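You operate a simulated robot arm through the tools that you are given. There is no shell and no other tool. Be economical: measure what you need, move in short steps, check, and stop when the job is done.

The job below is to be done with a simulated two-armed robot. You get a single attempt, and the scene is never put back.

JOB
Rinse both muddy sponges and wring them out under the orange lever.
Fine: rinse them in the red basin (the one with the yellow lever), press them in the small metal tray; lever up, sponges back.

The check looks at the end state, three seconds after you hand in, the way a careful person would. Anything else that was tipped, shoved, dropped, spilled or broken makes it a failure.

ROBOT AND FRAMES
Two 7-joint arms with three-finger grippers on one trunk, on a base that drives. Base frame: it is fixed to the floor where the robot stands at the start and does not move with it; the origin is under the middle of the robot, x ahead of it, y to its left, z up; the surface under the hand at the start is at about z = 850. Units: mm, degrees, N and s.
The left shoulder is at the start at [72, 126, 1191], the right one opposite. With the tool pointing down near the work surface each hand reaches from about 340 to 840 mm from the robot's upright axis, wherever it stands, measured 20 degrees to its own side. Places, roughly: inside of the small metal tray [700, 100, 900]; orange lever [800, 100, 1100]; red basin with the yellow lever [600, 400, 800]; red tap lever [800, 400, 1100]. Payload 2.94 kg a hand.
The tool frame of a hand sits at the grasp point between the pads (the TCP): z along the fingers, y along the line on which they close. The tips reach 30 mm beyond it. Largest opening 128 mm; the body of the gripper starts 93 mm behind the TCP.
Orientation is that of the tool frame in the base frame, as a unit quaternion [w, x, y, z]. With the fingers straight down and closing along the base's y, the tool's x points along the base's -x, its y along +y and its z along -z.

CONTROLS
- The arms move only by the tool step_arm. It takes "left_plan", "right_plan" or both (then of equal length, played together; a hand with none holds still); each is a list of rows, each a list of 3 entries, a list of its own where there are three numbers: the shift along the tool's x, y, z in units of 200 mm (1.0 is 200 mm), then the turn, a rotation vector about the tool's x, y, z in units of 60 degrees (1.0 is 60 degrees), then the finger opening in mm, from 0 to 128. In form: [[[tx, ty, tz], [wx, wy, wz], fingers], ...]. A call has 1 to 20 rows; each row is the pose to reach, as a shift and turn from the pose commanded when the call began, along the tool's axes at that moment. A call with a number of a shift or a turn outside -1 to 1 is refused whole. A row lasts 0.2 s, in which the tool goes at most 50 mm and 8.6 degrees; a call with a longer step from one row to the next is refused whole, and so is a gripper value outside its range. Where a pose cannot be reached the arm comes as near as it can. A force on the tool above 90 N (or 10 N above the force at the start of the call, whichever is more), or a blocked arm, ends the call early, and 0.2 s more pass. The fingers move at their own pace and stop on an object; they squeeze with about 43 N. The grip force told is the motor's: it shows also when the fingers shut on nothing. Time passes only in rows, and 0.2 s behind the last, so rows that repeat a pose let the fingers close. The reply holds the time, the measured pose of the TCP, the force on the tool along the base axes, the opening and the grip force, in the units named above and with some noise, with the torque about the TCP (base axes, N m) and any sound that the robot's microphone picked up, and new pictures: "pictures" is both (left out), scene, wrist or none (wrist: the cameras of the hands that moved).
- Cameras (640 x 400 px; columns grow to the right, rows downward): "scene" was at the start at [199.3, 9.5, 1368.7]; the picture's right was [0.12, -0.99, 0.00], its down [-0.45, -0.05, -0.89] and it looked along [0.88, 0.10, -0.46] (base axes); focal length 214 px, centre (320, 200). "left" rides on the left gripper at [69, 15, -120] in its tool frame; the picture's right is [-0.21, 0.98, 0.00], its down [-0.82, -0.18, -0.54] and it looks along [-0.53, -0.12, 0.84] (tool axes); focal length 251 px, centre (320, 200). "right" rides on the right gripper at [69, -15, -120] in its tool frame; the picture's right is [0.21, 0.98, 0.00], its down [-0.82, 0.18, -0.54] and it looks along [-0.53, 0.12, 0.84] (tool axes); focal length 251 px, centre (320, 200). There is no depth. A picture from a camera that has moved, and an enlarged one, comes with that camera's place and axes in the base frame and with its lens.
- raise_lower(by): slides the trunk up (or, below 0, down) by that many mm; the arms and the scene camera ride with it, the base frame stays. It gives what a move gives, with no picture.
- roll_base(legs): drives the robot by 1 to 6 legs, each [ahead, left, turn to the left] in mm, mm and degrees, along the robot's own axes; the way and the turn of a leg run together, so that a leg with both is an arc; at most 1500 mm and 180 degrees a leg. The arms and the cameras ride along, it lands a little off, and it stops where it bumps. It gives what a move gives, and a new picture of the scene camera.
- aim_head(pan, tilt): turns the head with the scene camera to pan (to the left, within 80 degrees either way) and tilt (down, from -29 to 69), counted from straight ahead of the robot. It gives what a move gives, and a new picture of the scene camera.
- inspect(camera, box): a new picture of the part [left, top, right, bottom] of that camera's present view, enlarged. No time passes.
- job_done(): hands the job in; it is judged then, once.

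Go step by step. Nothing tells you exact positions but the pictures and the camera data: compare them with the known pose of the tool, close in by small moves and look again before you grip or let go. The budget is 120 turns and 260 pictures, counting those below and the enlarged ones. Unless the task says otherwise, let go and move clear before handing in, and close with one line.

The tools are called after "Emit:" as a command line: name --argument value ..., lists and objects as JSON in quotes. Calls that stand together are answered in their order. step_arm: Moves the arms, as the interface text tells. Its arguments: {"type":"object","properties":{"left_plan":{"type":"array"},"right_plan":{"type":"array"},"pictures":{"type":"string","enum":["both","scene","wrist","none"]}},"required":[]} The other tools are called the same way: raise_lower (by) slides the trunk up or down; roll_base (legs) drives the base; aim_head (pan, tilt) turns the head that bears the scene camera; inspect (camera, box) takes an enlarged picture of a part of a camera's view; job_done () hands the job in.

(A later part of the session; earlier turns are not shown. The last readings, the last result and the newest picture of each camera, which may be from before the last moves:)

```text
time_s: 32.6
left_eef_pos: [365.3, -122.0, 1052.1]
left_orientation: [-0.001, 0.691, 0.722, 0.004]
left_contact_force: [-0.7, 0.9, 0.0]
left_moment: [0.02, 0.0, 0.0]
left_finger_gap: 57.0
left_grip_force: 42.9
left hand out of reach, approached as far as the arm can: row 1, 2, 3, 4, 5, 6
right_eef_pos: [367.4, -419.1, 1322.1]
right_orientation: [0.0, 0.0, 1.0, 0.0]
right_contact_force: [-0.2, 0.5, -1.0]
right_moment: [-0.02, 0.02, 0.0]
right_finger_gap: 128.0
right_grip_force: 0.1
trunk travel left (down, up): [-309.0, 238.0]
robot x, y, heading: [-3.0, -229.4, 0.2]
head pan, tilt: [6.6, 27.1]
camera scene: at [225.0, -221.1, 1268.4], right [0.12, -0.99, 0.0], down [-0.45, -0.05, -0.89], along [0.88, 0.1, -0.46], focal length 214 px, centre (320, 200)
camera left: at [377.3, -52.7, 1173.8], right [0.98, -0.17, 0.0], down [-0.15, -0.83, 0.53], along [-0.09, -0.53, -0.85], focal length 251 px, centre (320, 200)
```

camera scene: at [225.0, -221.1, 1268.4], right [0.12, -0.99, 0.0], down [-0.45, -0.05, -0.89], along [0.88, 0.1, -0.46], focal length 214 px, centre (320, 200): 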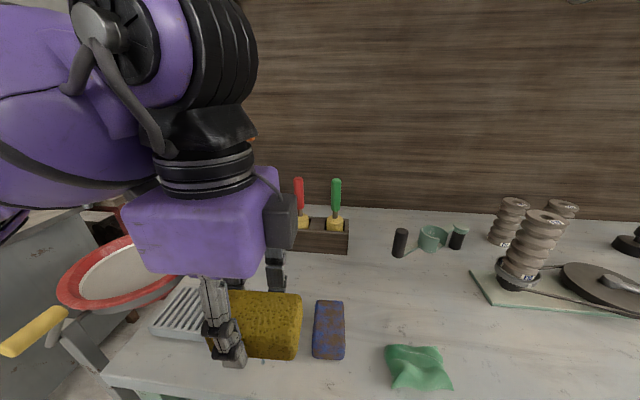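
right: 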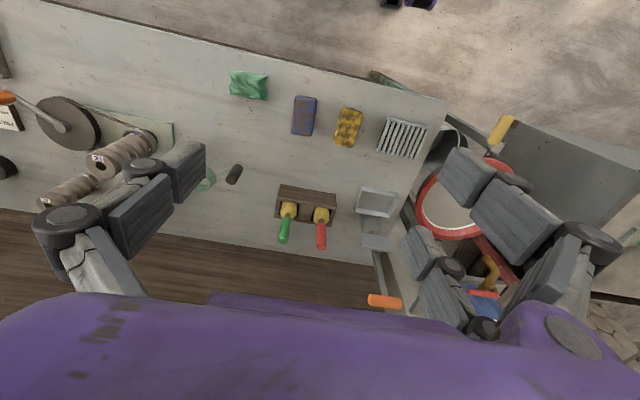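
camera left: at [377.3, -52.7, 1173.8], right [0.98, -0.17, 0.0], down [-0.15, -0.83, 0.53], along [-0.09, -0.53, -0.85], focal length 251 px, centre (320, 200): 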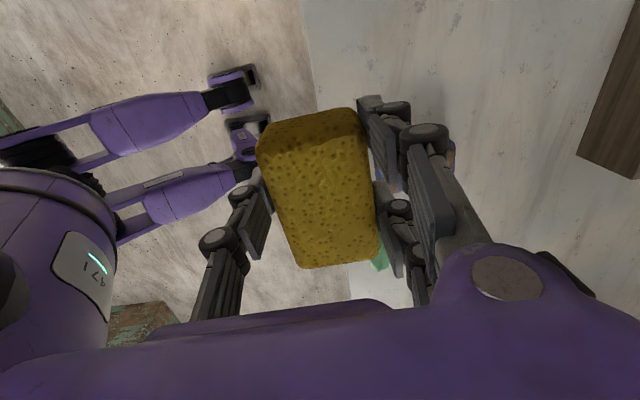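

Turning that way drags the arm inward; I'll turn back and use the other direction.

Emit:
step_arm --left_plan '[[[0, 0, 0], [0, 0, -0.125], 30], [[0, 0, 0], [0, 0, -0.25], 30], [[0, 0, 0], [0, 0, -0.375], 30], [[0, 0, 0], [0, 0, -0.5], 30], [[0, 0, 0], [0, 0, -0.625], 30], [[0, 0, 0], [0, 0, -0.75], 30]]' --pictures "none"

Emit:
step_arm --left_plan '[[[0, 0, 0], [0, 0, -0.125], 30], [[0, 0, 0], [0, 0, -0.25], 30], [[0, 0, 0], [0, 0, -0.375], 30], [[0, 0, 0], [0, 0, -0.5], 30], [[0, 0, 0], [0, 0, -0.625], 30], [[0, 0, 0], [0, 0, -0.75], 30]]' --pictures "none"

```text
time_s: 34.0
left_eef_pos: [365.4, -118.0, 1052.7]
left_orientation: [0.001, 0.381, 0.925, 0.0]
left_contact_force: [-0.7, 0.0, -0.9]
left_moment: [-0.02, 0.01, 0.05]
left_finger_gap: 56.6
left_grip_force: 42.9
right_eef_pos: [367.0, -419.5, 1322.8]
right_orientation: [0.0, -0.001, 1.0, 0.0]
right_contact_force: [0.2, -0.4, 0.0]
right_moment: [-0.02, 0.0, -0.01]
right_finger_gap: 127.9
right_grip_force: 0.0
trunk travel left (down, up): [-309.0, 238.0]
robot x, y, heading: [2.6, -230.9, 0.2]
head pan, tilt: [6.6, 27.1]
```

```text
time_s: 35.4
left_eef_pos: [365.4, -118.1, 1051.6]
left_orientation: [-0.001, -0.001, 1.0, -0.002]
left_contact_force: [0.5, 0.7, -0.2]
left_moment: [0.01, 0.02, 0.01]
left_finger_gap: 56.6
left_grip_force: 42.7
right_eef_pos: [366.2, -419.5, 1322.5]
right_orientation: [0.0, 0.0, 1.0, -0.001]
right_contact_force: [0.5, 0.4, -0.2]
right_moment: [-0.01, 0.02, 0.04]
right_finger_gap: 128.3
right_grip_force: 0.1
trunk travel left (down, up): [-309.0, 238.0]
robot x, y, heading: [3.1, -231.2, 0.1]
head pan, tilt: [6.6, 27.1]
```

Emit:
step_arm --left_plan '[[[-0.16, 0.15, 0], [0, 0, 0], 30], [[-0.32, 0.3, 0], [0, 0, 0], 30], [[-0.48, 0.45, 0], [0, 0, 0], 30], [[-0.64, 0.6, 0], [0, 0, 0], 30], [[-0.8, 0.75, 0], [0, 0, 0], 30], [[-0.95, 0.9, 0], [0, 0, 0], 30]]' --pictures "none"

Emit:
step_arm --left_plan '[[[0, 0, 0], [0, 0, -0.125], 30], [[0, 0, 0], [0, 0, -0.25], 30], [[0, 0, 0], [0, 0, -0.375], 30], [[0, 0, 0], [0, 0, -0.5], 30], [[0, 0, 0], [0, 0, -0.625], 30], [[0, 0, 0], [0, 0, -0.75], 30]]' --pictures "none"

Emit:
step_arm --left_plan '[[[0, 0, 0], [0, 0, -0.125], 30], [[0, 0, 0], [0, 0, -0.25], 30], [[0, 0, 0], [0, 0, -0.375], 30], [[0, 0, 0], [0, 0, -0.5], 30], [[0, 0, 0], [0, 0, -0.625], 30], [[0, 0, 0], [0, 0, -0.75], 30]]' --pictures "both"

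```text
time_s: 36.8
left_eef_pos: [557.5, 62.7, 1050.6]
left_orientation: [0.0, 0.0, 1.0, -0.001]
left_contact_force: [0.0, 0.5, -0.4]
left_moment: [-0.01, 0.04, -0.02]
left_finger_gap: 56.7
left_grip_force: 42.9
right_eef_pos: [368.6, -418.0, 1322.7]
right_orientation: [0.001, -0.001, 1.0, 0.0]
right_contact_force: [0.8, -0.1, -0.1]
right_moment: [0.0, 0.03, 0.02]
right_finger_gap: 128.0
right_grip_force: 0.0
trunk travel left (down, up): [-309.0, 238.0]
robot x, y, heading: [0.7, -229.9, 0.3]
head pan, tilt: [6.6, 27.1]
```

```text
time_s: 38.2
left_eef_pos: [556.9, 61.8, 1051.7]
left_orientation: [0.0, -0.384, 0.924, -0.001]
left_contact_force: [0.0, 0.0, -0.6]
left_moment: [0.02, 0.01, -0.01]
left_finger_gap: 56.5
left_grip_force: 43.3
right_eef_pos: [367.6, -419.2, 1322.5]
right_orientation: [0.0, 0.0, 1.0, 0.0]
right_contact_force: [-0.3, -0.2, 0.0]
right_moment: [0.01, -0.01, -0.01]
right_finger_gap: 128.0
right_grip_force: 0.1
trunk travel left (down, up): [-309.0, 238.0]
robot x, y, heading: [0.4, -231.2, -0.1]
head pan, tilt: [6.6, 27.1]
```

```text
time_s: 39.6
left_eef_pos: [555.8, 61.7, 1052.3]
left_orientation: [0.0, 0.709, -0.706, 0.0]
left_contact_force: [0.1, -0.6, 0.3]
left_moment: [-0.01, -0.01, 0.02]
left_finger_gap: 56.7
left_grip_force: 43.1
right_eef_pos: [367.2, -419.5, 1322.0]
right_orientation: [0.0, 0.001, 1.0, 0.0]
right_contact_force: [0.2, -0.7, 0.1]
right_moment: [-0.03, -0.01, -0.01]
right_finger_gap: 128.1
right_grip_force: 0.1
trunk travel left (down, up): [-309.0, 238.0]
robot x, y, heading: [0.3, -232.2, -0.2]
head pan, tilt: [6.6, 27.1]
camera scene: at [225.2, -220.9, 1268.3], right [0.12, -0.99, 0.0], down [-0.45, -0.05, -0.89], along [0.88, 0.1, -0.46], focal length 214 px, centre (320, 200)
camera left: at [540.2, -7.9, 1172.2], right [-0.98, 0.21, 0.0], down [0.18, 0.82, 0.54], along [0.11, 0.53, -0.84], focal length 251 px, centre (320, 200)
```

scene: 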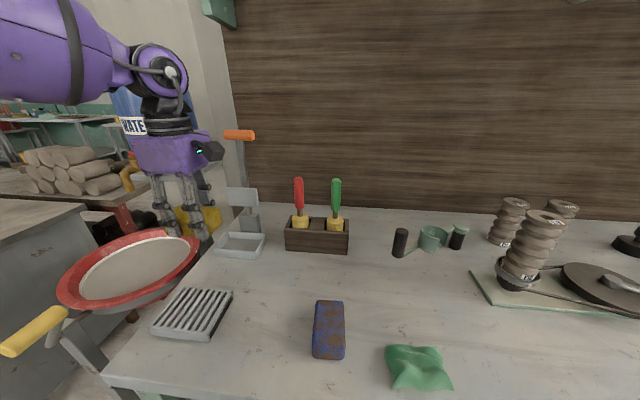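
left: 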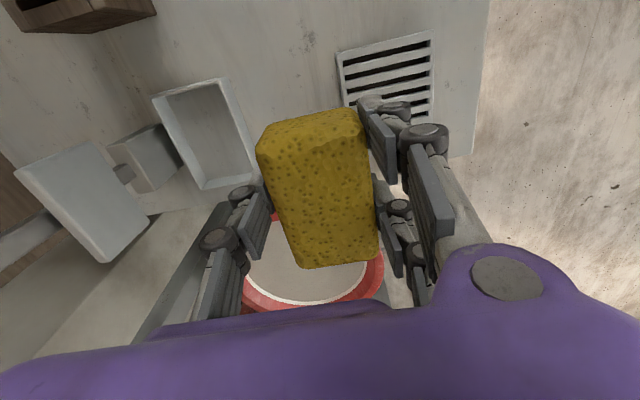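

Emit:
inspect --camera "left" --box '[0, 60, 270, 270]'

```text
1.90 times, centred on (135, 165) of left
camera zoom: at [540.2, -7.9, 1172.2], right [-0.98, 0.21, 0.0], down [0.18, 0.82, 0.54], along [0.11, 0.53, -0.84], focal length 479 px, centre (672, 267)
```

zoom: 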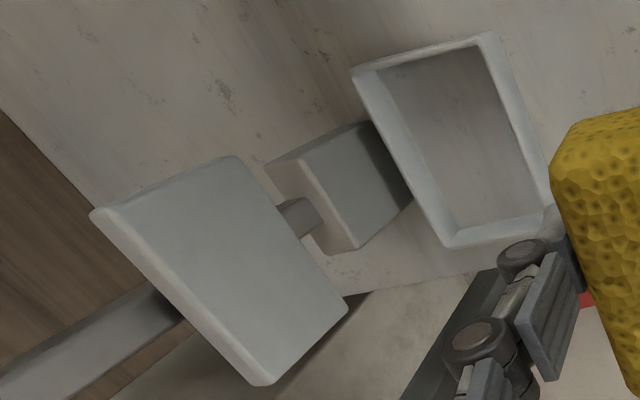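

The −90° orientation works and gives a good view: tray centre ≈ (687, 67), press plate ≈ (757, 68, 990). I approach tilted 8° back so the palm stays clear of the plate.

Emit:
step_arm --left_plan '[[[0, -0.16, 0], [0.066, 0, 0], 30], [[-0.01, -0.32, 0], [0.133, 0, 0], 30], [[-0.02, -0.48, 0.05], [0.133, 0, 0], 30], [[-0.025, -0.63, 0.15], [0.133, 0, 0], 30], [[-0.025, -0.655, 0.3], [0.133, 0, 0], 30], [[-0.025, -0.655, 0.4], [0.133, 0, 0], 30]]' --pictures "both"

Emit:
inspect --camera "scene" --box '[160, 100, 300, 290]'

```text
time_s: 41.0
left_eef_pos: [687.6, 66.8, 971.5]
left_orientation: [-0.049, 0.706, -0.705, 0.051]
left_contact_force: [-0.6, 0.7, -0.9]
left_moment: [0.02, 0.03, -0.01]
left_finger_gap: 56.7
left_grip_force: 43.1
right_eef_pos: [366.8, -419.4, 1321.9]
right_orientation: [0.0, 0.0, 1.0, 0.001]
right_contact_force: [0.1, 0.5, 0.0]
right_moment: [-0.03, 0.05, -0.01]
right_finger_gap: 128.1
right_grip_force: 0.1
trunk travel left (down, up): [-309.0, 238.0]
robot x, y, heading: [2.6, -229.9, -0.2]
head pan, tilt: [6.6, 27.1]
camera scene: at [225.6, -220.7, 1268.2], right [0.12, -0.99, 0.0], down [-0.45, -0.05, -0.89], along [0.88, 0.1, -0.46], focal length 214 px, centre (320, 200)
camera left: at [655.9, -3.0, 1088.8], right [-0.97, 0.21, -0.14], down [0.1, 0.82, 0.56], along [0.23, 0.53, -0.82], focal length 251 px, centre (320, 200)
```

scene: 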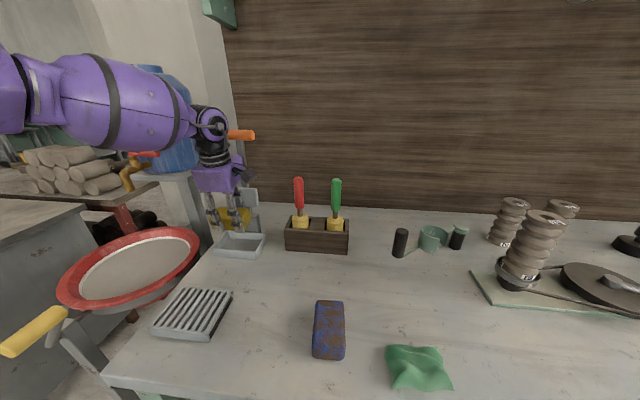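
left: 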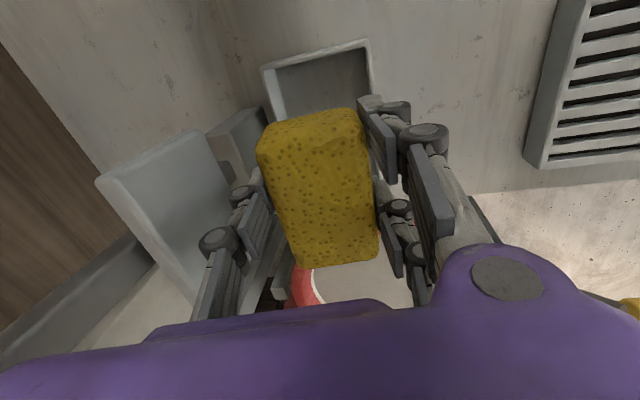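

```text
2.11 times, centred on (230, 195) of scene
camera zoom: at [225.6, -220.7, 1268.2], right [0.12, -0.99, 0.0], down [-0.45, -0.05, -0.89], along [0.88, 0.1, -0.46], focal length 452 px, centre (510, 210)
```

zoom: 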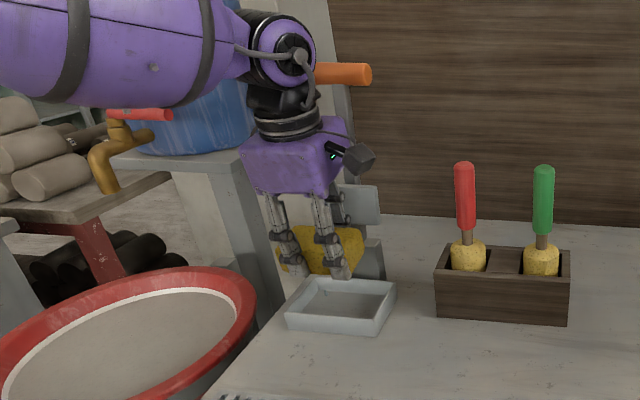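

Emit:
step_arm --left_plan '[[[0, 0.013, 0.095], [0, 0, 0], 30], [[0, 0.026, 0.19], [0, 0, 0], 30], [[0, 0.039, 0.277], [0, 0, 0], 30]]' --pictures "wrist"

Emit:
inspect --camera "scene" --box '[180, 160, 290, 280]'

```text
time_s: 41.8
left_eef_pos: [687.9, 66.3, 918.7]
left_orientation: [0.053, -0.705, 0.705, -0.052]
left_contact_force: [1.4, 3.1, 18.1]
left_moment: [1.18, 0.31, -0.2]
left_finger_gap: 56.8
left_grip_force: 42.8
right_eef_pos: [364.0, -420.5, 1322.5]
right_orientation: [0.0, 0.0, 1.0, 0.0]
right_contact_force: [-0.6, -0.1, 0.7]
right_moment: [0.0, -0.04, 0.01]
right_finger_gap: 127.8
right_grip_force: 0.1
trunk travel left (down, up): [-309.0, 238.0]
robot x, y, heading: [4.3, -232.5, -0.0]
head pan, tilt: [6.6, 27.1]
camera left: at [653.6, -2.9, 1036.6], right [-0.97, 0.21, -0.14], down [0.1, 0.82, 0.56], along [0.24, 0.53, -0.81], focal length 251 px, centre (320, 200)
```

left: 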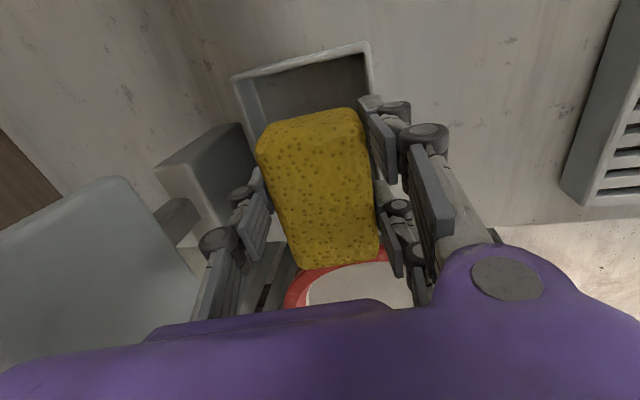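

```text
3.33 times, centred on (235, 220) of scene
camera zoom: at [222.7, -221.3, 1269.0], right [0.12, -0.99, 0.0], down [-0.45, -0.05, -0.89], along [0.89, 0.1, -0.45], focal length 715 px, centre (603, 133)
```

zoom: 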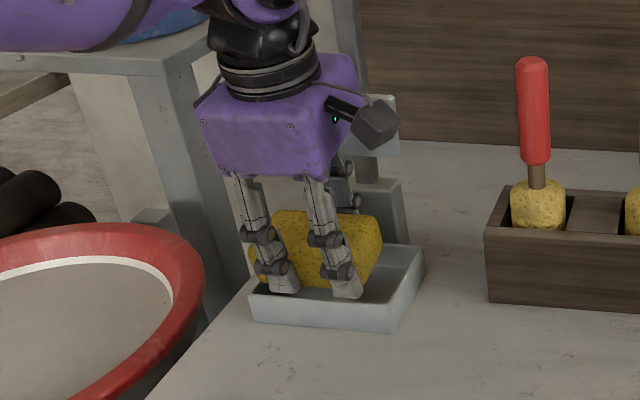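

The sponge's far end touches the tray's left wall (torque points there). I'll lift 10 mm, shift 12 mm to the right, and lower again.

Emit:
step_arm --left_plan '[[[0, -0.007, -0.05], [0, 0, 0], 30], [[0.06, -0.007, -0.05], [0, 0, 0], 30], [[0.06, -0.003, -0.02], [0, 0, 0], 30], [[0.06, 0.001, 0.005], [0, 0, 0], 30]]' --pictures "wrist"

Emit:
inspect --camera "scene" --box '[180, 160, 290, 280]'

```text
time_s: 42.8
left_eef_pos: [687.7, 54.8, 915.0]
left_orientation: [-0.049, 0.706, -0.705, 0.05]
left_contact_force: [-0.2, -0.5, 0.2]
left_moment: [-0.02, 0.0, 0.0]
left_finger_gap: 56.5
left_grip_force: 43.1
right_eef_pos: [366.7, -419.3, 1321.6]
right_orientation: [0.0, 0.0, 1.0, -0.001]
right_contact_force: [0.3, -0.2, 0.2]
right_moment: [-0.01, 0.01, 0.0]
right_finger_gap: 128.0
right_grip_force: 0.1
trunk travel left (down, up): [-309.0, 238.0]
robot x, y, heading: [0.4, -230.0, 0.2]
head pan, tilt: [6.6, 27.1]
camera left: at [654.6, -15.3, 1032.1], right [-0.97, 0.21, -0.14], down [0.1, 0.82, 0.56], along [0.23, 0.53, -0.82], focal length 251 px, centre (320, 200)
```

left: 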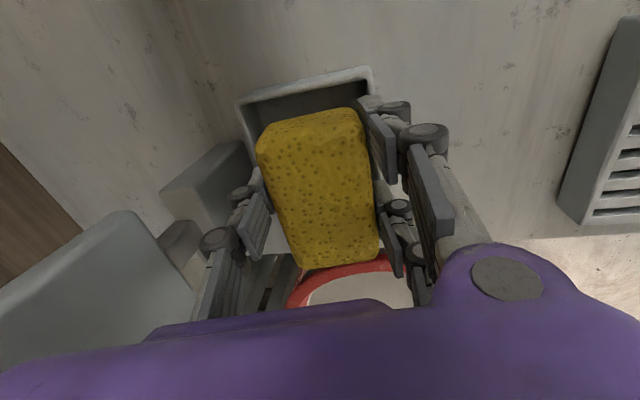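

```text
3.33 times, centred on (235, 220) of scene
camera zoom: at [225.1, -220.9, 1268.3], right [0.12, -0.99, 0.0], down [-0.45, -0.05, -0.89], along [0.88, 0.1, -0.46], focal length 715 px, centre (603, 133)
```

zoom: 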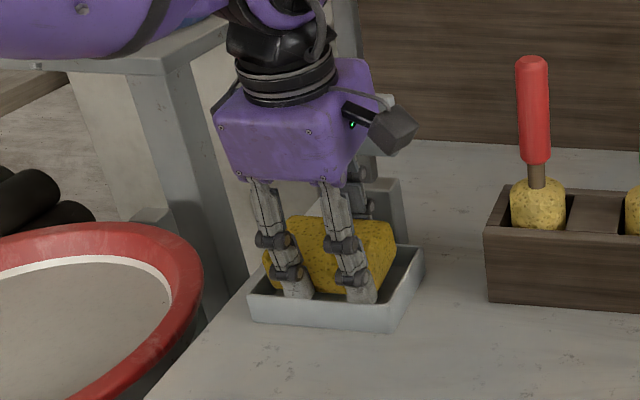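

Emit:
step_arm --left_plan '[[[0.01, -0.01, 0.02], [0, 0, 0], 30], [[0.01, -0.01, 0.04], [0, 0, 0], 30], [[0.01, -0.01, 0.06], [0, 0, 0], 30]]' --pictures "wrist"

Emit:
inspect --camera "scene" --box '[200, 190, 280, 270]'

```text
time_s: 43.6
left_eef_pos: [688.0, 52.6, 913.8]
left_orientation: [-0.055, 0.706, -0.704, 0.055]
left_contact_force: [-13.1, 16.3, 68.1]
left_moment: [0.96, 2.55, -0.48]
left_finger_gap: 56.3
left_grip_force: 43.1
right_eef_pos: [358.2, -420.2, 1324.5]
right_orientation: [0.003, -0.001, 1.0, 0.0]
right_contact_force: [0.0, -0.5, 0.5]
right_moment: [-0.02, 0.02, -0.04]
right_finger_gap: 128.1
right_grip_force: 0.1
trunk travel left (down, up): [-309.0, 238.0]
robot x, y, heading: [1.3, -229.9, 0.1]
head pan, tilt: [6.6, 27.1]
camera left: at [653.5, -16.2, 1030.9], right [-0.97, 0.21, -0.15], down [0.09, 0.82, 0.56], along [0.24, 0.53, -0.81], focal length 251 px, centre (320, 200)
```

left: 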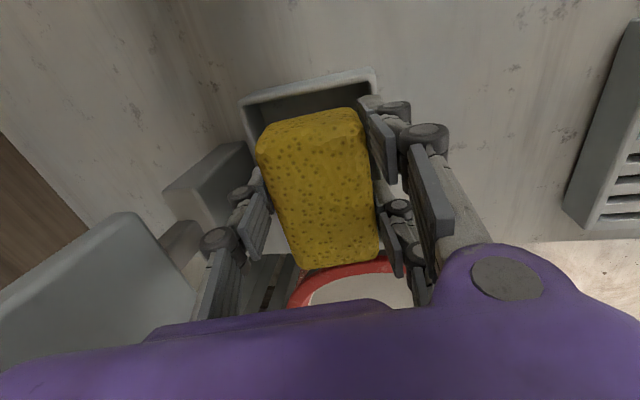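

```text
5.00 times, centred on (240, 230) of scene
camera zoom: at [217.4, -221.2, 1270.2], right [0.12, -0.99, 0.0], down [-0.45, -0.05, -0.89], along [0.89, 0.1, -0.45], focal length 1072 px, centre (720, 50)
```

zoom: 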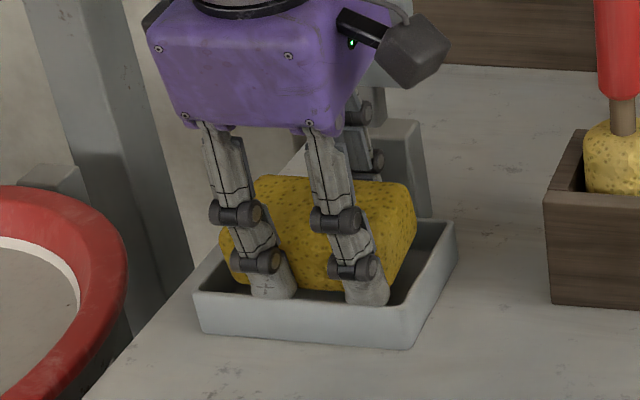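

Emit:
step_arm --left_plan '[[[0, -0.01, -0.03], [0, 0, 0], 30], [[0, -0.025, -0.03], [0, 0, 0], 30], [[0, -0.025, -0.03], [0, 0, 0], 72], [[0, -0.025, -0.03], [0, 0, 0], 72]]' --pictures "wrist"

Emit:
inspect --camera "scene" --box '[200, 190, 280, 270]'

```text
time_s: 44.6
left_eef_pos: [694.6, 51.1, 907.0]
left_orientation: [-0.048, 0.706, -0.704, 0.05]
left_contact_force: [1.8, -2.7, 2.7]
left_moment: [0.04, 0.04, 0.16]
left_finger_gap: 73.3
left_grip_force: 0.0
right_eef_pos: [367.8, -419.3, 1322.1]
right_orientation: [-0.001, 0.001, 1.0, -0.001]
right_contact_force: [-0.1, 0.0, -0.4]
right_moment: [-0.02, -0.03, 0.03]
right_finger_gap: 128.0
right_grip_force: 0.0
trunk travel left (down, up): [-309.0, 238.0]
robot x, y, heading: [2.8, -230.0, -0.2]
head pan, tilt: [6.6, 27.1]
camera left: at [662.1, -18.4, 1025.5], right [-0.97, 0.21, -0.13], down [0.1, 0.82, 0.56], along [0.23, 0.53, -0.82], focal length 251 px, centre (320, 200)
```

left: 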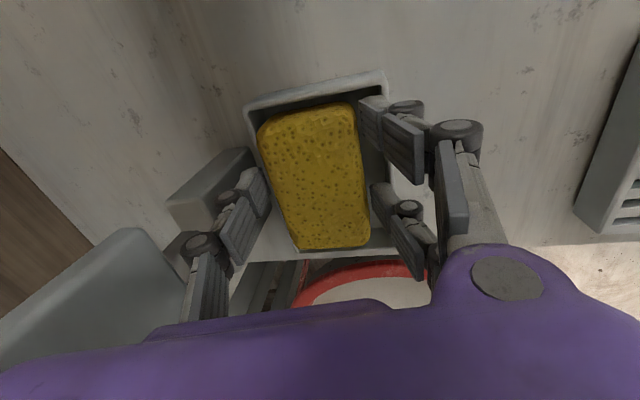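

```text
5.00 times, centred on (240, 230) of scene
camera zoom: at [225.5, -221.5, 1268.1], right [0.11, -0.99, 0.0], down [-0.45, -0.05, -0.89], along [0.88, 0.1, -0.46], focal length 1072 px, centre (720, 50)
```

zoom: 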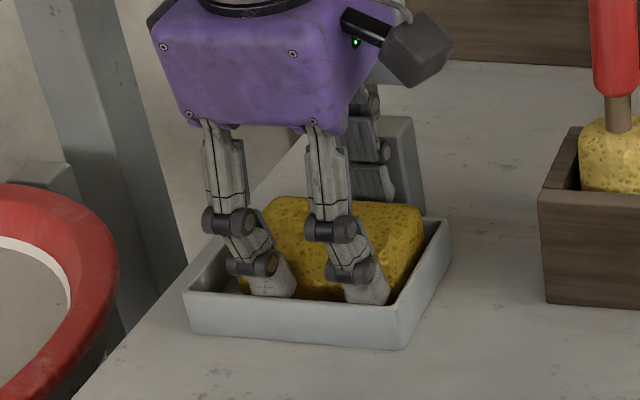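

The sponge dropped into the tray. I'll lift straight up and back away.

Emit:
step_arm --left_plan '[[[0, -0.007, -0.05], [0, 0, 0], 73], [[0, -0.014, -0.1], [0, 0, 0], 75], [[0, -0.042, -0.3], [0, 0, 0], 75], [[0, 0.1, -0.5], [-0.066, 0, 0], 75], [[0, 0.3, -0.6], [-0.133, 0, 0], 75], [[0, 0.5, -0.65], [-0.133, 0, 0], 75]]' --pictures "both"

Emit:
inspect --camera "scene" --box '[190, 110, 290, 270]'

```text
time_s: 46.0
left_eef_pos: [576.1, 54.0, 1025.8]
left_orientation: [0.0, 0.708, -0.706, 0.001]
left_contact_force: [-1.0, 0.7, 0.1]
left_moment: [-0.01, -0.05, 0.02]
left_finger_gap: 75.2
left_grip_force: 0.0
right_eef_pos: [365.4, -418.1, 1322.3]
right_orientation: [0.001, 0.0, 1.0, 0.0]
right_contact_force: [-0.1, 1.3, -0.7]
right_moment: [-0.01, -0.05, -0.01]
right_finger_gap: 128.0
right_grip_force: 0.0
trunk travel left (down, up): [-309.0, 238.0]
robot x, y, heading: [1.1, -230.8, -0.0]
head pan, tilt: [6.6, 27.1]
camera scene: at [223.5, -220.3, 1268.6], right [0.12, -0.99, 0.0], down [-0.45, -0.05, -0.89], along [0.88, 0.1, -0.45], focal length 214 px, centre (320, 200)
camera left: at [560.4, -17.4, 1146.6], right [-0.98, 0.21, 0.0], down [0.18, 0.82, 0.54], along [0.12, 0.53, -0.84], focal length 251 px, centre (320, 200)
```

scene: 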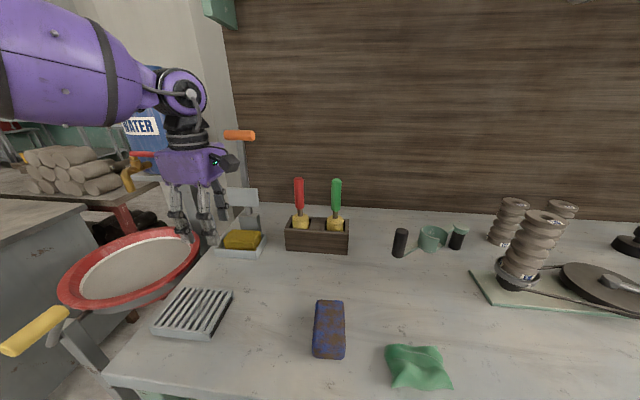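
left: 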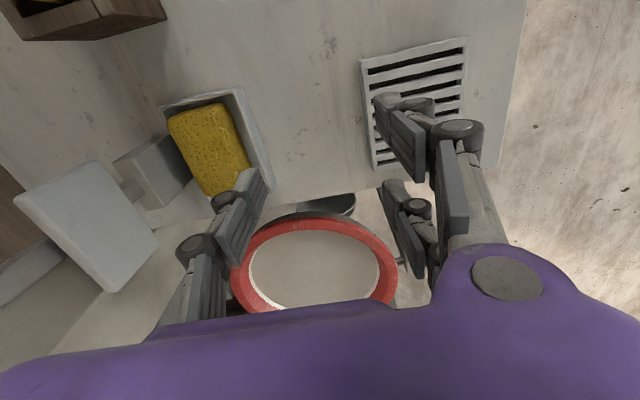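

```text
2.50 times, centred on (240, 190) of scene
camera zoom: at [223.5, -220.3, 1268.6], right [0.12, -0.99, 0.0], down [-0.45, -0.05, -0.89], along [0.88, 0.1, -0.45], focal length 536 px, centre (520, 225)
```

zoom: 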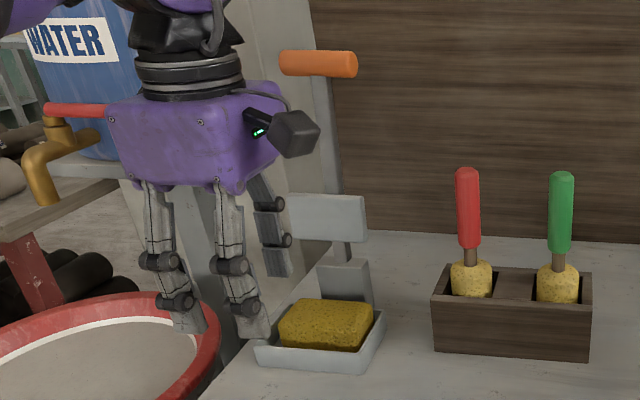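

The yellow sponge sits in the tray. Next I ready the hand for the lever: closed fingers, tilted 45° forward, so they can hook over the back of the orange handle (≈ (797, 67, 1157)) and draw it forward and down.

Emit:
step_arm --left_plan '[[[0, 0, -0.15], [0.125, 0, 0], 0], [[0, 0, -0.3], [0.25, 0, 0], 0], [[0, 0, -0.45], [0.375, 0, 0], 0], [[-0.02, -0.04, -0.6], [0.5, 0, 0], 0], [[-0.04, -0.08, -0.75], [0.625, 0, 0], 0], [[-0.055, -0.12, -0.9], [0.75, 0, 0], 0]]' --pictures "wrist"

Emit:
aim_head --pan 25 --tilt 18

Emit:
inspect --camera "scene" --box '[240, 120, 400, 280]'

```text
time_s: 47.4
left_eef_pos: [600.9, 64.3, 1205.3]
left_orientation: [-0.272, 0.653, -0.652, 0.272]
left_contact_force: [-0.2, 0.5, -0.9]
left_moment: [0.0, -0.04, 0.0]
left_finger_gap: 0.0
left_grip_force: 3.3
right_eef_pos: [366.8, -419.4, 1321.4]
right_orientation: [0.0, 0.001, 1.0, -0.001]
right_contact_force: [0.3, 0.0, 0.5]
right_moment: [0.02, 0.04, -0.02]
right_finger_gap: 127.7
right_grip_force: 0.0
trunk travel left (down, up): [-309.0, 238.0]
robot x, y, heading: [3.2, -234.7, -0.0]
head pan, tilt: [6.6, 27.1]
camera left: at [505.3, -5.9, 1279.8], right [-0.69, 0.21, -0.69], down [-0.26, 0.82, 0.51], along [0.68, 0.53, -0.51], focal length 251 px, centre (320, 200)
```

left: 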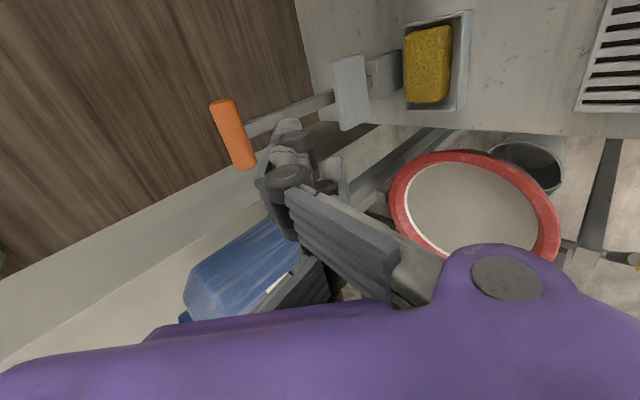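

```text
time_s: 48.2
left_eef_pos: [601.9, 63.0, 1204.9]
left_orientation: [-0.271, 0.654, -0.653, 0.271]
left_contact_force: [-0.3, -0.1, 0.2]
left_moment: [0.0, 0.02, -0.01]
left_finger_gap: 0.0
left_grip_force: 2.8
right_eef_pos: [367.0, -418.9, 1322.5]
right_orientation: [0.0, -0.001, 1.0, 0.0]
right_contact_force: [-1.0, 0.3, 0.4]
right_moment: [-0.01, -0.02, -0.01]
right_finger_gap: 128.1
right_grip_force: 0.0
trunk travel left (down, up): [-309.0, 238.0]
robot x, y, heading: [3.0, -231.7, -0.0]
head pan, tilt: [25.0, 18.0]
camera scene: at [219.0, -192.0, 1283.0], right [0.42, -0.91, 0.0], down [-0.28, -0.13, -0.95], along [0.86, 0.4, -0.31], focal length 214 px, centre (320, 200)
```

scene: 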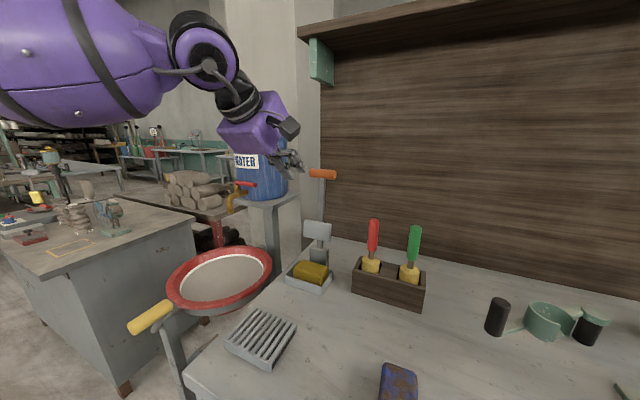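

```text
2.50 times, centred on (320, 200) of scene
camera zoom: at [219.0, -192.0, 1283.0], right [0.42, -0.91, 0.0], down [-0.28, -0.13, -0.95], along [0.86, 0.4, -0.31], focal length 536 px, centre (320, 200)
```

zoom: 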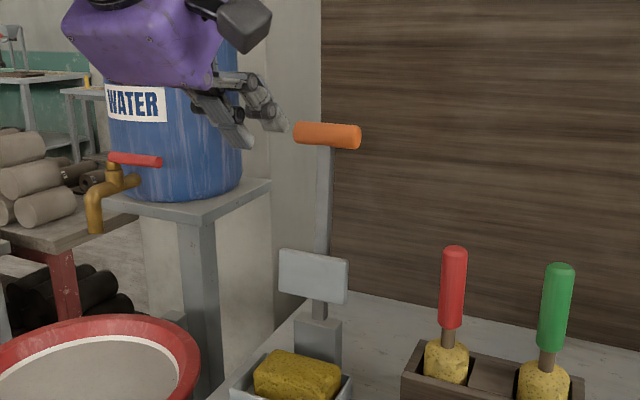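

Triangulated handle centre ≈ (785, 62, 1162), pivot ≈ (752, 912). I pass over the handle with clearance first and look.

Emit:
step_arm --left_plan '[[[0, -0.1, -0.1], [0, 0, 0], 0], [[0, -0.27, 0.08], [0, 0, 0], 0], [[0, -0.44, 0.25], [0, 0, 0], 0], [[0, -0.6, 0.41], [0, 0, 0], 0], [[0, -0.74, 0.54], [0, 0, 0], 0], [[0, -0.84, 0.64], [0, 0, 0], 0]]' --pictures "both"

Emit:
inspect --camera "scene" --box '[260, 100, 380, 220]'

```text
time_s: 49.6
left_eef_pos: [812.6, 65.8, 1231.3]
left_orientation: [-0.271, 0.655, -0.652, 0.269]
left_contact_force: [0.1, 0.4, -0.5]
left_moment: [-0.04, 0.0, -0.03]
left_finger_gap: 0.1
left_grip_force: 2.7
right_eef_pos: [369.5, -417.8, 1321.4]
right_orientation: [-0.001, 0.0, 1.0, -0.001]
right_contact_force: [0.0, -0.4, -0.4]
right_moment: [-0.02, 0.03, -0.02]
right_finger_gap: 128.1
right_grip_force: 0.1
trunk travel left (down, up): [-309.0, 238.0]
robot x, y, heading: [1.3, -231.1, 0.1]
head pan, tilt: [25.0, 18.0]
camera scene: at [220.8, -191.4, 1282.7], right [0.42, -0.91, 0.0], down [-0.28, -0.13, -0.95], along [0.86, 0.4, -0.31], focal length 214 px, centre (320, 200)
camera left: at [717.0, -3.6, 1306.4], right [-0.69, 0.21, -0.69], down [-0.26, 0.82, 0.51], along [0.67, 0.53, -0.51], focal length 251 px, centre (320, 200)
```

scene: 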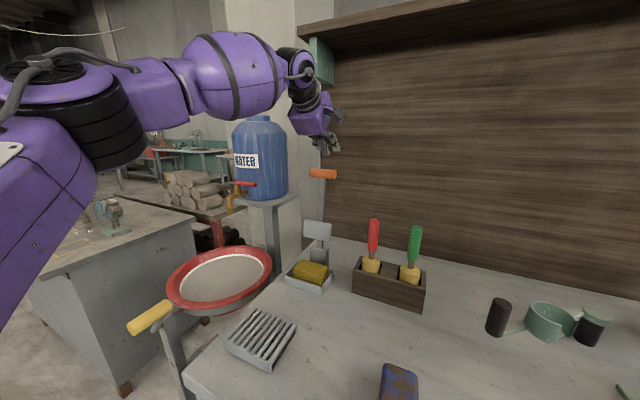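
left: 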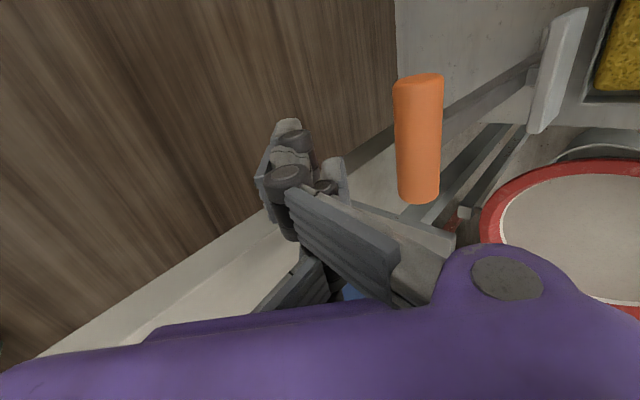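

```text
3.33 times, centred on (320, 160) of scene
camera zoom: at [220.8, -191.4, 1282.7], right [0.42, -0.91, 0.0], down [-0.28, -0.13, -0.95], along [0.86, 0.4, -0.31], focal length 715 px, centre (320, 333)
```

zoom: 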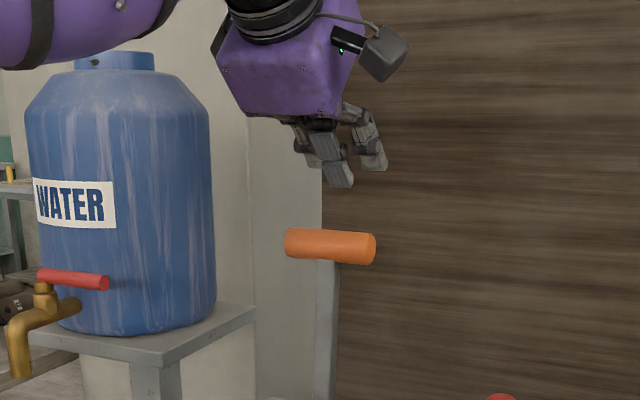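

Emit:
step_arm --left_plan '[[[0, 0.046, 0.046], [0, 0, 0], 0], [[0, 0.092, 0.092], [0, 0, 0], 0], [[0, 0.15, 0.092], [0, 0, 0], 0], [[0, 0.2, 0.092], [0, 0, 0], 0]]' --pictures "wrist"

```text
time_s: 50.6
left_eef_pos: [794.6, 64.9, 1195.1]
left_orientation: [-0.273, 0.653, -0.652, 0.273]
left_contact_force: [2.9, 3.1, 12.5]
left_moment: [0.08, -0.04, -0.11]
left_finger_gap: 0.0
left_grip_force: 3.5
right_eef_pos: [364.8, -420.4, 1322.6]
right_orientation: [0.001, 0.001, 1.0, 0.0]
right_contact_force: [-0.5, -0.4, 0.1]
right_moment: [0.02, 0.05, 0.0]
right_finger_gap: 127.8
right_grip_force: 0.1
trunk travel left (down, up): [-309.0, 238.0]
robot x, y, heading: [0.5, -230.2, 0.1]
head pan, tilt: [25.0, 18.0]
camera left: at [697.5, -5.0, 1269.6], right [-0.68, 0.21, -0.7], down [-0.26, 0.82, 0.51], along [0.68, 0.53, -0.51], focal length 251 px, centre (320, 200)
```

left: 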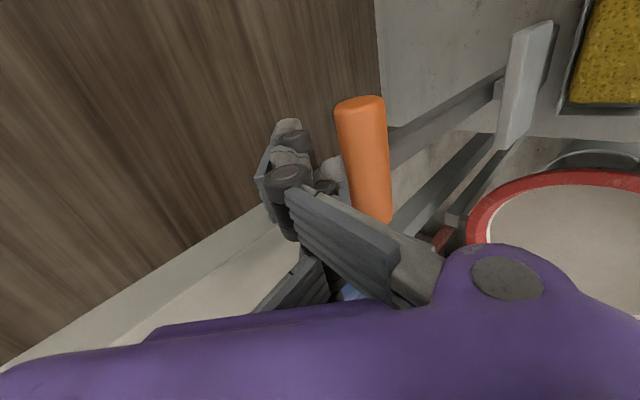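

Contact made gently on the handle. I slide the fingers slightly further over its back and draw it along the arc to about 40°.

Emit:
step_arm --left_plan '[[[0, -0.02, 0], [0, 0, 0], 0], [[0, -0.02, 0.04], [0, 0, 0], 0], [[0, 0.05, -0.03], [0, 0, 0], 0], [[0, 0.113, -0.101], [0, 0, 0], 0], [[0, 0.195, -0.173], [0, 0, 0], 0], [[0, 0.2775, -0.245], [0, 0, 0], 0], [[0, 0.37, -0.305], [0, 0, 0], 0], [[0, 0.463, -0.359], [0, 0, 0], 0], [[0, 0.56, -0.4], [0, 0, 0], 0], [[0, 0.6646, -0.434], [0, 0, 0], 0], [[0, 0.77, -0.456], [0, 0, 0], 0], [[0, 0.88, -0.473], [0, 0, 0], 0]]' --pictures "both"

```text
time_s: 53.2
left_eef_pos: [604.2, 64.6, 1133.7]
left_orientation: [-0.271, 0.654, -0.652, 0.271]
left_contact_force: [0.0, -0.2, 0.6]
left_moment: [-0.02, -0.02, -0.01]
left_finger_gap: 0.0
left_grip_force: 2.5
right_eef_pos: [367.6, -418.7, 1322.1]
right_orientation: [0.0, -0.001, 1.0, 0.0]
right_contact_force: [-0.1, -0.6, -0.9]
right_moment: [0.0, 0.0, 0.03]
right_finger_gap: 128.2
right_grip_force: 0.1
trunk travel left (down, up): [-309.0, 238.0]
robot x, y, heading: [4.8, -231.9, -0.1]
head pan, tilt: [25.0, 18.0]
camera scene: at [218.8, -191.2, 1283.1], right [0.42, -0.91, 0.0], down [-0.28, -0.13, -0.95], along [0.86, 0.4, -0.31], focal length 214 px, centre (320, 200)
camera left: at [507.7, -5.2, 1208.3], right [-0.69, 0.21, -0.69], down [-0.26, 0.82, 0.51], along [0.68, 0.53, -0.51], focal length 251 px, centre (320, 200)
```

scene: 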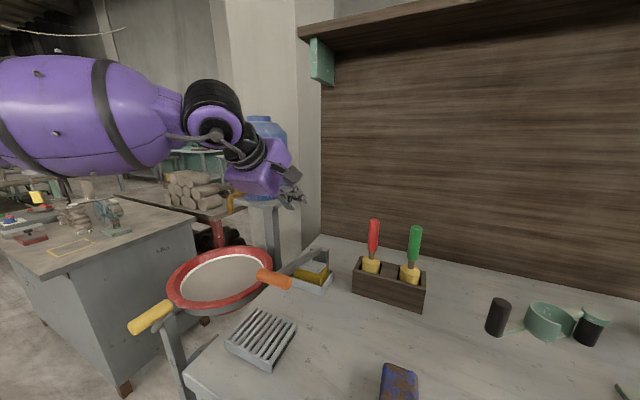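
left: 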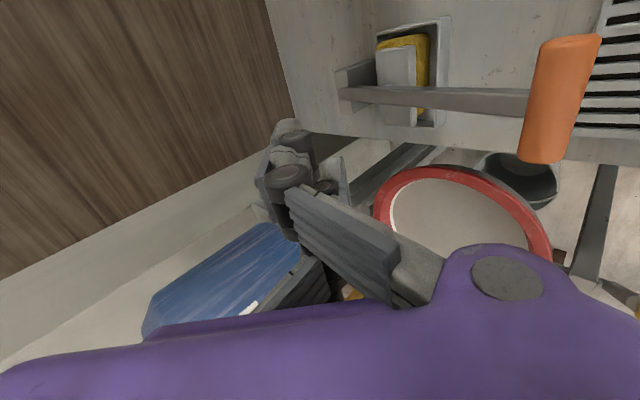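

The lever dropped by itself onto the sponge; its handle now rests at about (525, 61, 984), still well above flat. I turn the hand upright above the handle to press it down.

Emit:
step_arm --left_plan '[[[0, 0.05, -0.05], [-0.125, 0, 0], 0], [[0, 0.14, -0.08], [-0.25, 0, 0], 0], [[0, 0.23, -0.08], [-0.375, 0, 0], 0], [[0, 0.32, -0.08], [-0.5, 0, 0], 0], [[0, 0.41, -0.07], [-0.625, 0, 0], 0], [[0.01, 0.5, -0.053], [-0.75, 0, 0], 0]]' --pictures "both"

Emit:
inspect --camera "scene" --box '[220, 190, 360, 310]'

```text
time_s: 54.6
left_eef_pos: [527.2, 62.0, 1071.4]
left_orientation: [0.001, 0.708, -0.706, 0.0]
left_contact_force: [0.4, -0.7, 0.8]
left_moment: [-0.02, 0.03, -0.01]
left_finger_gap: 0.0
left_grip_force: 3.1
right_eef_pos: [368.3, -419.3, 1321.3]
right_orientation: [-0.001, 0.0, 1.0, 0.0]
right_contact_force: [1.2, 0.2, 0.2]
right_moment: [0.0, 0.01, 0.0]
right_finger_gap: 127.8
right_grip_force: 0.0
trunk travel left (down, up): [-309.0, 238.0]
robot x, y, heading: [2.1, -229.0, 0.2]
head pan, tilt: [25.0, 18.0]
camera scene: at [219.7, -192.3, 1282.9], right [0.42, -0.91, 0.0], down [-0.28, -0.13, -0.95], along [0.86, 0.4, -0.31], focal length 214 px, centre (320, 200)
camera left: at [511.3, -7.8, 1191.3], right [-0.98, 0.21, 0.0], down [0.18, 0.82, 0.54], along [0.11, 0.53, -0.84], focal length 251 px, centre (320, 200)
```

scene: 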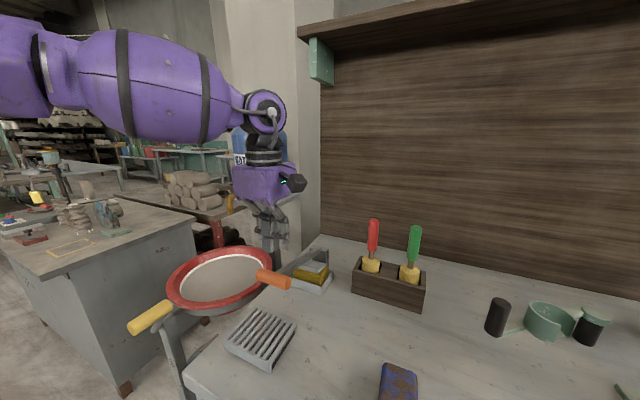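
left: 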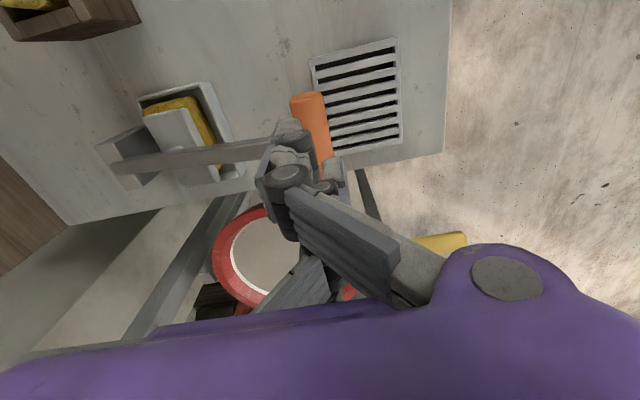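

```text
3.33 times, centred on (290, 250) of scene
camera zoom: at [219.7, -192.3, 1282.9], right [0.42, -0.91, 0.0], down [-0.28, -0.13, -0.95], along [0.86, 0.4, -0.31], focal length 715 px, centre (420, 33)
```

zoom: 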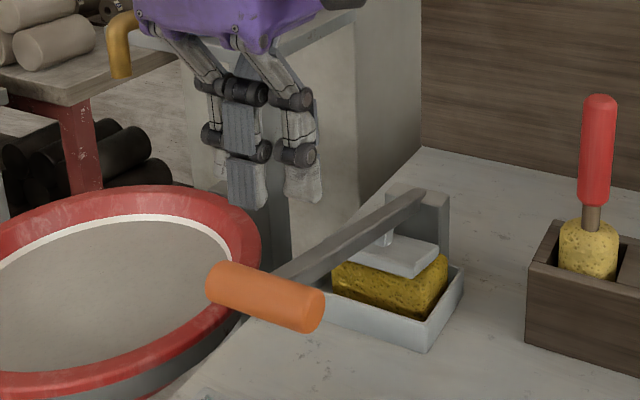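

Emit:
step_arm --left_plan '[[[0, 0, 0.1], [0, 0, 0], 0], [[0, 0, 0.17], [0, 0, 0], 0], [[0, 0, 0.22], [0, 0, 0], 0], [[0, 0.01, 0.27], [0, 0, 0], 0], [[0, 0.015, 0.32], [0, 0, 0], 0], [[0, 0.02, 0.37], [0, 0, 0], 0], [[0, 0.025, 0.42], [0, 0, 0], 0]]' --pictures "both"

Emit:
inspect --camera "scene" --box '[220, 190, 360, 310]'

```text
time_s: 56.2
left_eef_pos: [519.1, 61.0, 994.9]
left_orientation: [-0.007, 0.708, -0.706, 0.007]
left_contact_force: [-5.3, 16.6, 74.7]
left_moment: [0.2, -0.64, 0.07]
left_finger_gap: 0.1
left_grip_force: 3.0
right_eef_pos: [362.2, -419.7, 1324.8]
right_orientation: [0.003, 0.0, 1.0, 0.0]
right_contact_force: [0.6, -0.3, -0.1]
right_moment: [-0.02, 0.0, -0.02]
right_finger_gap: 128.0
right_grip_force: 0.1
trunk travel left (down, up): [-309.0, 238.0]
robot x, y, heading: [-0.1, -229.7, -0.2]
head pan, tilt: [25.0, 18.0]
camera scene: at [212.8, -192.3, 1284.8], right [0.42, -0.91, 0.0], down [-0.28, -0.13, -0.95], along [0.86, 0.4, -0.3], focal length 214 px, centre (320, 200)
camera left: at [502.1, -8.2, 1115.3], right [-0.98, 0.21, -0.02], down [0.17, 0.82, 0.54], along [0.13, 0.53, -0.84], focal length 251 px, centre (320, 200)
```

scene: 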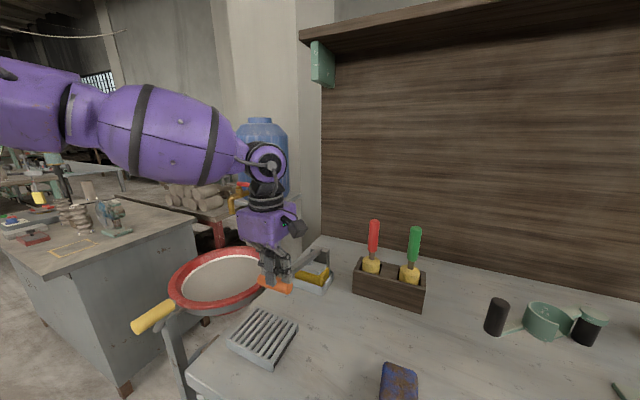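
left: 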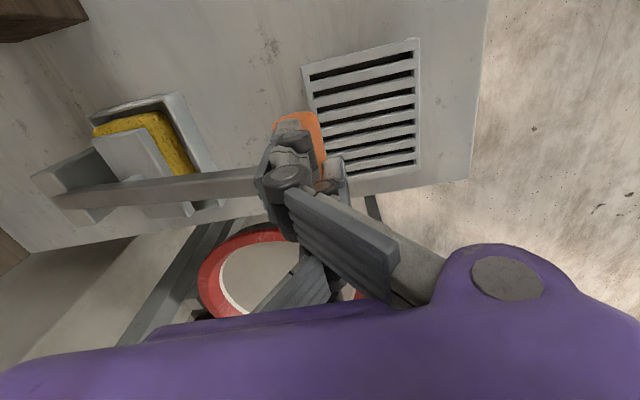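

```text
3.33 times, centred on (290, 250) of scene
camera zoom: at [212.8, -192.3, 1284.8], right [0.42, -0.91, 0.0], down [-0.28, -0.13, -0.95], along [0.86, 0.4, -0.3], focal length 715 px, centre (420, 33)
```

zoom: 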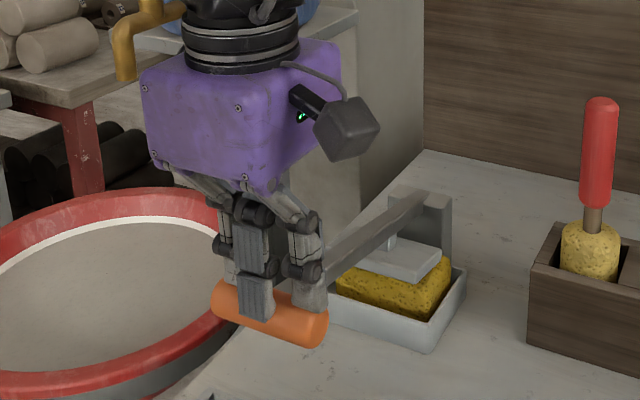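

Emit:
step_arm --left_plan '[[[0, 0, 0.015], [0, 0, 0], 0], [[0, 0, 0.025], [0, 0, 0], 0], [[0, 0, 0.025], [0, 0, 0], 0], [[0, 0, 0.025], [0, 0, 0], 0], [[0, 0, 0.025], [0, 0, 0], 0]]' --pictures "none"

Emit:
inspect --camera "scene" --box '[260, 220, 360, 310]'

```text
time_s: 56.7
left_eef_pos: [520.7, 60.9, 996.0]
left_orientation: [-0.012, 0.707, -0.707, 0.011]
left_contact_force: [-21.7, 12.3, 63.2]
left_moment: [0.16, -0.21, 0.04]
left_finger_gap: 0.0
left_grip_force: 2.8
right_eef_pos: [360.1, -418.8, 1324.6]
right_orientation: [0.004, 0.0, 1.0, -0.001]
right_contact_force: [0.2, 0.1, 0.4]
right_moment: [0.01, 0.02, 0.01]
right_finger_gap: 128.1
right_grip_force: 0.1
trunk travel left (down, up): [-309.0, 238.0]
robot x, y, heading: [-0.6, -230.5, -0.1]
head pan, tilt: [25.0, 18.0]
stopped in row 2 (left hand): the force on the tool passed its limit at 92 N (the readings are from after the stop); the commanded pose is now the measured one
```

```text
4.44 times, centred on (310, 265) of scene
camera zoom: at [211.1, -191.7, 1284.3], right [0.42, -0.91, 0.0], down [-0.27, -0.13, -0.95], along [0.86, 0.4, -0.3], focal length 953 px, centre (364, -89)
```

zoom: 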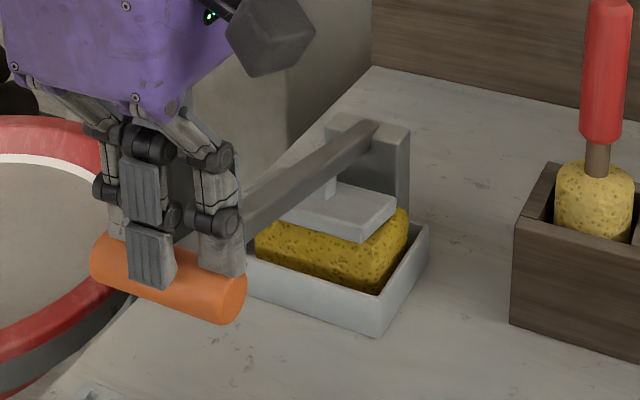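

Emit:
step_arm --left_plan '[[[0, 0, 0], [0, 0, 0], 0], [[0, 0, 0.008], [0, 0, 0], 0], [[0, 0, 0.012], [0, 0, 0], 0], [[0, 0, 0.012], [0, 0, 0], 0], [[0, 0, 0.012], [0, 0, 0], 0], [[0, 0, 0.012], [0, 0, 0], 0], [[0, 0, 0.012], [0, 0, 0], 0], [[0, 0, 0.012], [0, 0, 0], 0]]' --pictures "none"

Emit:
inspect --camera "scene" --box '[260, 220, 360, 310]'

```text
time_s: 58.5
left_eef_pos: [520.7, 60.5, 994.7]
left_orientation: [-0.011, 0.707, -0.707, 0.013]
left_contact_force: [-17.9, 19.5, 79.6]
left_moment: [0.76, -0.41, 0.23]
left_finger_gap: 0.1
left_grip_force: 2.8
right_eef_pos: [357.9, -419.3, 1324.1]
right_orientation: [0.003, 0.0, 1.0, 0.0]
right_contact_force: [0.2, 0.3, 0.3]
right_moment: [0.0, 0.02, -0.03]
right_finger_gap: 127.9
right_grip_force: 0.0
trunk travel left (down, up): [-309.0, 238.0]
robot x, y, heading: [0.3, -228.1, -0.3]
head pan, tilt: [25.0, 18.0]
```

```text
4.44 times, centred on (310, 265) of scene
camera zoom: at [210.6, -192.3, 1284.6], right [0.42, -0.91, 0.0], down [-0.27, -0.13, -0.95], along [0.86, 0.4, -0.3], focal length 953 px, centre (364, -89)
```

zoom: 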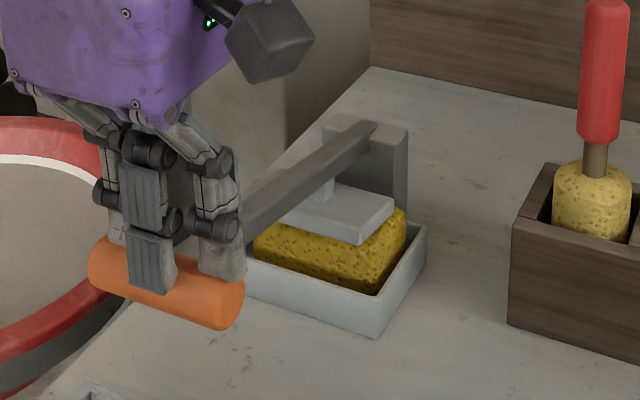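

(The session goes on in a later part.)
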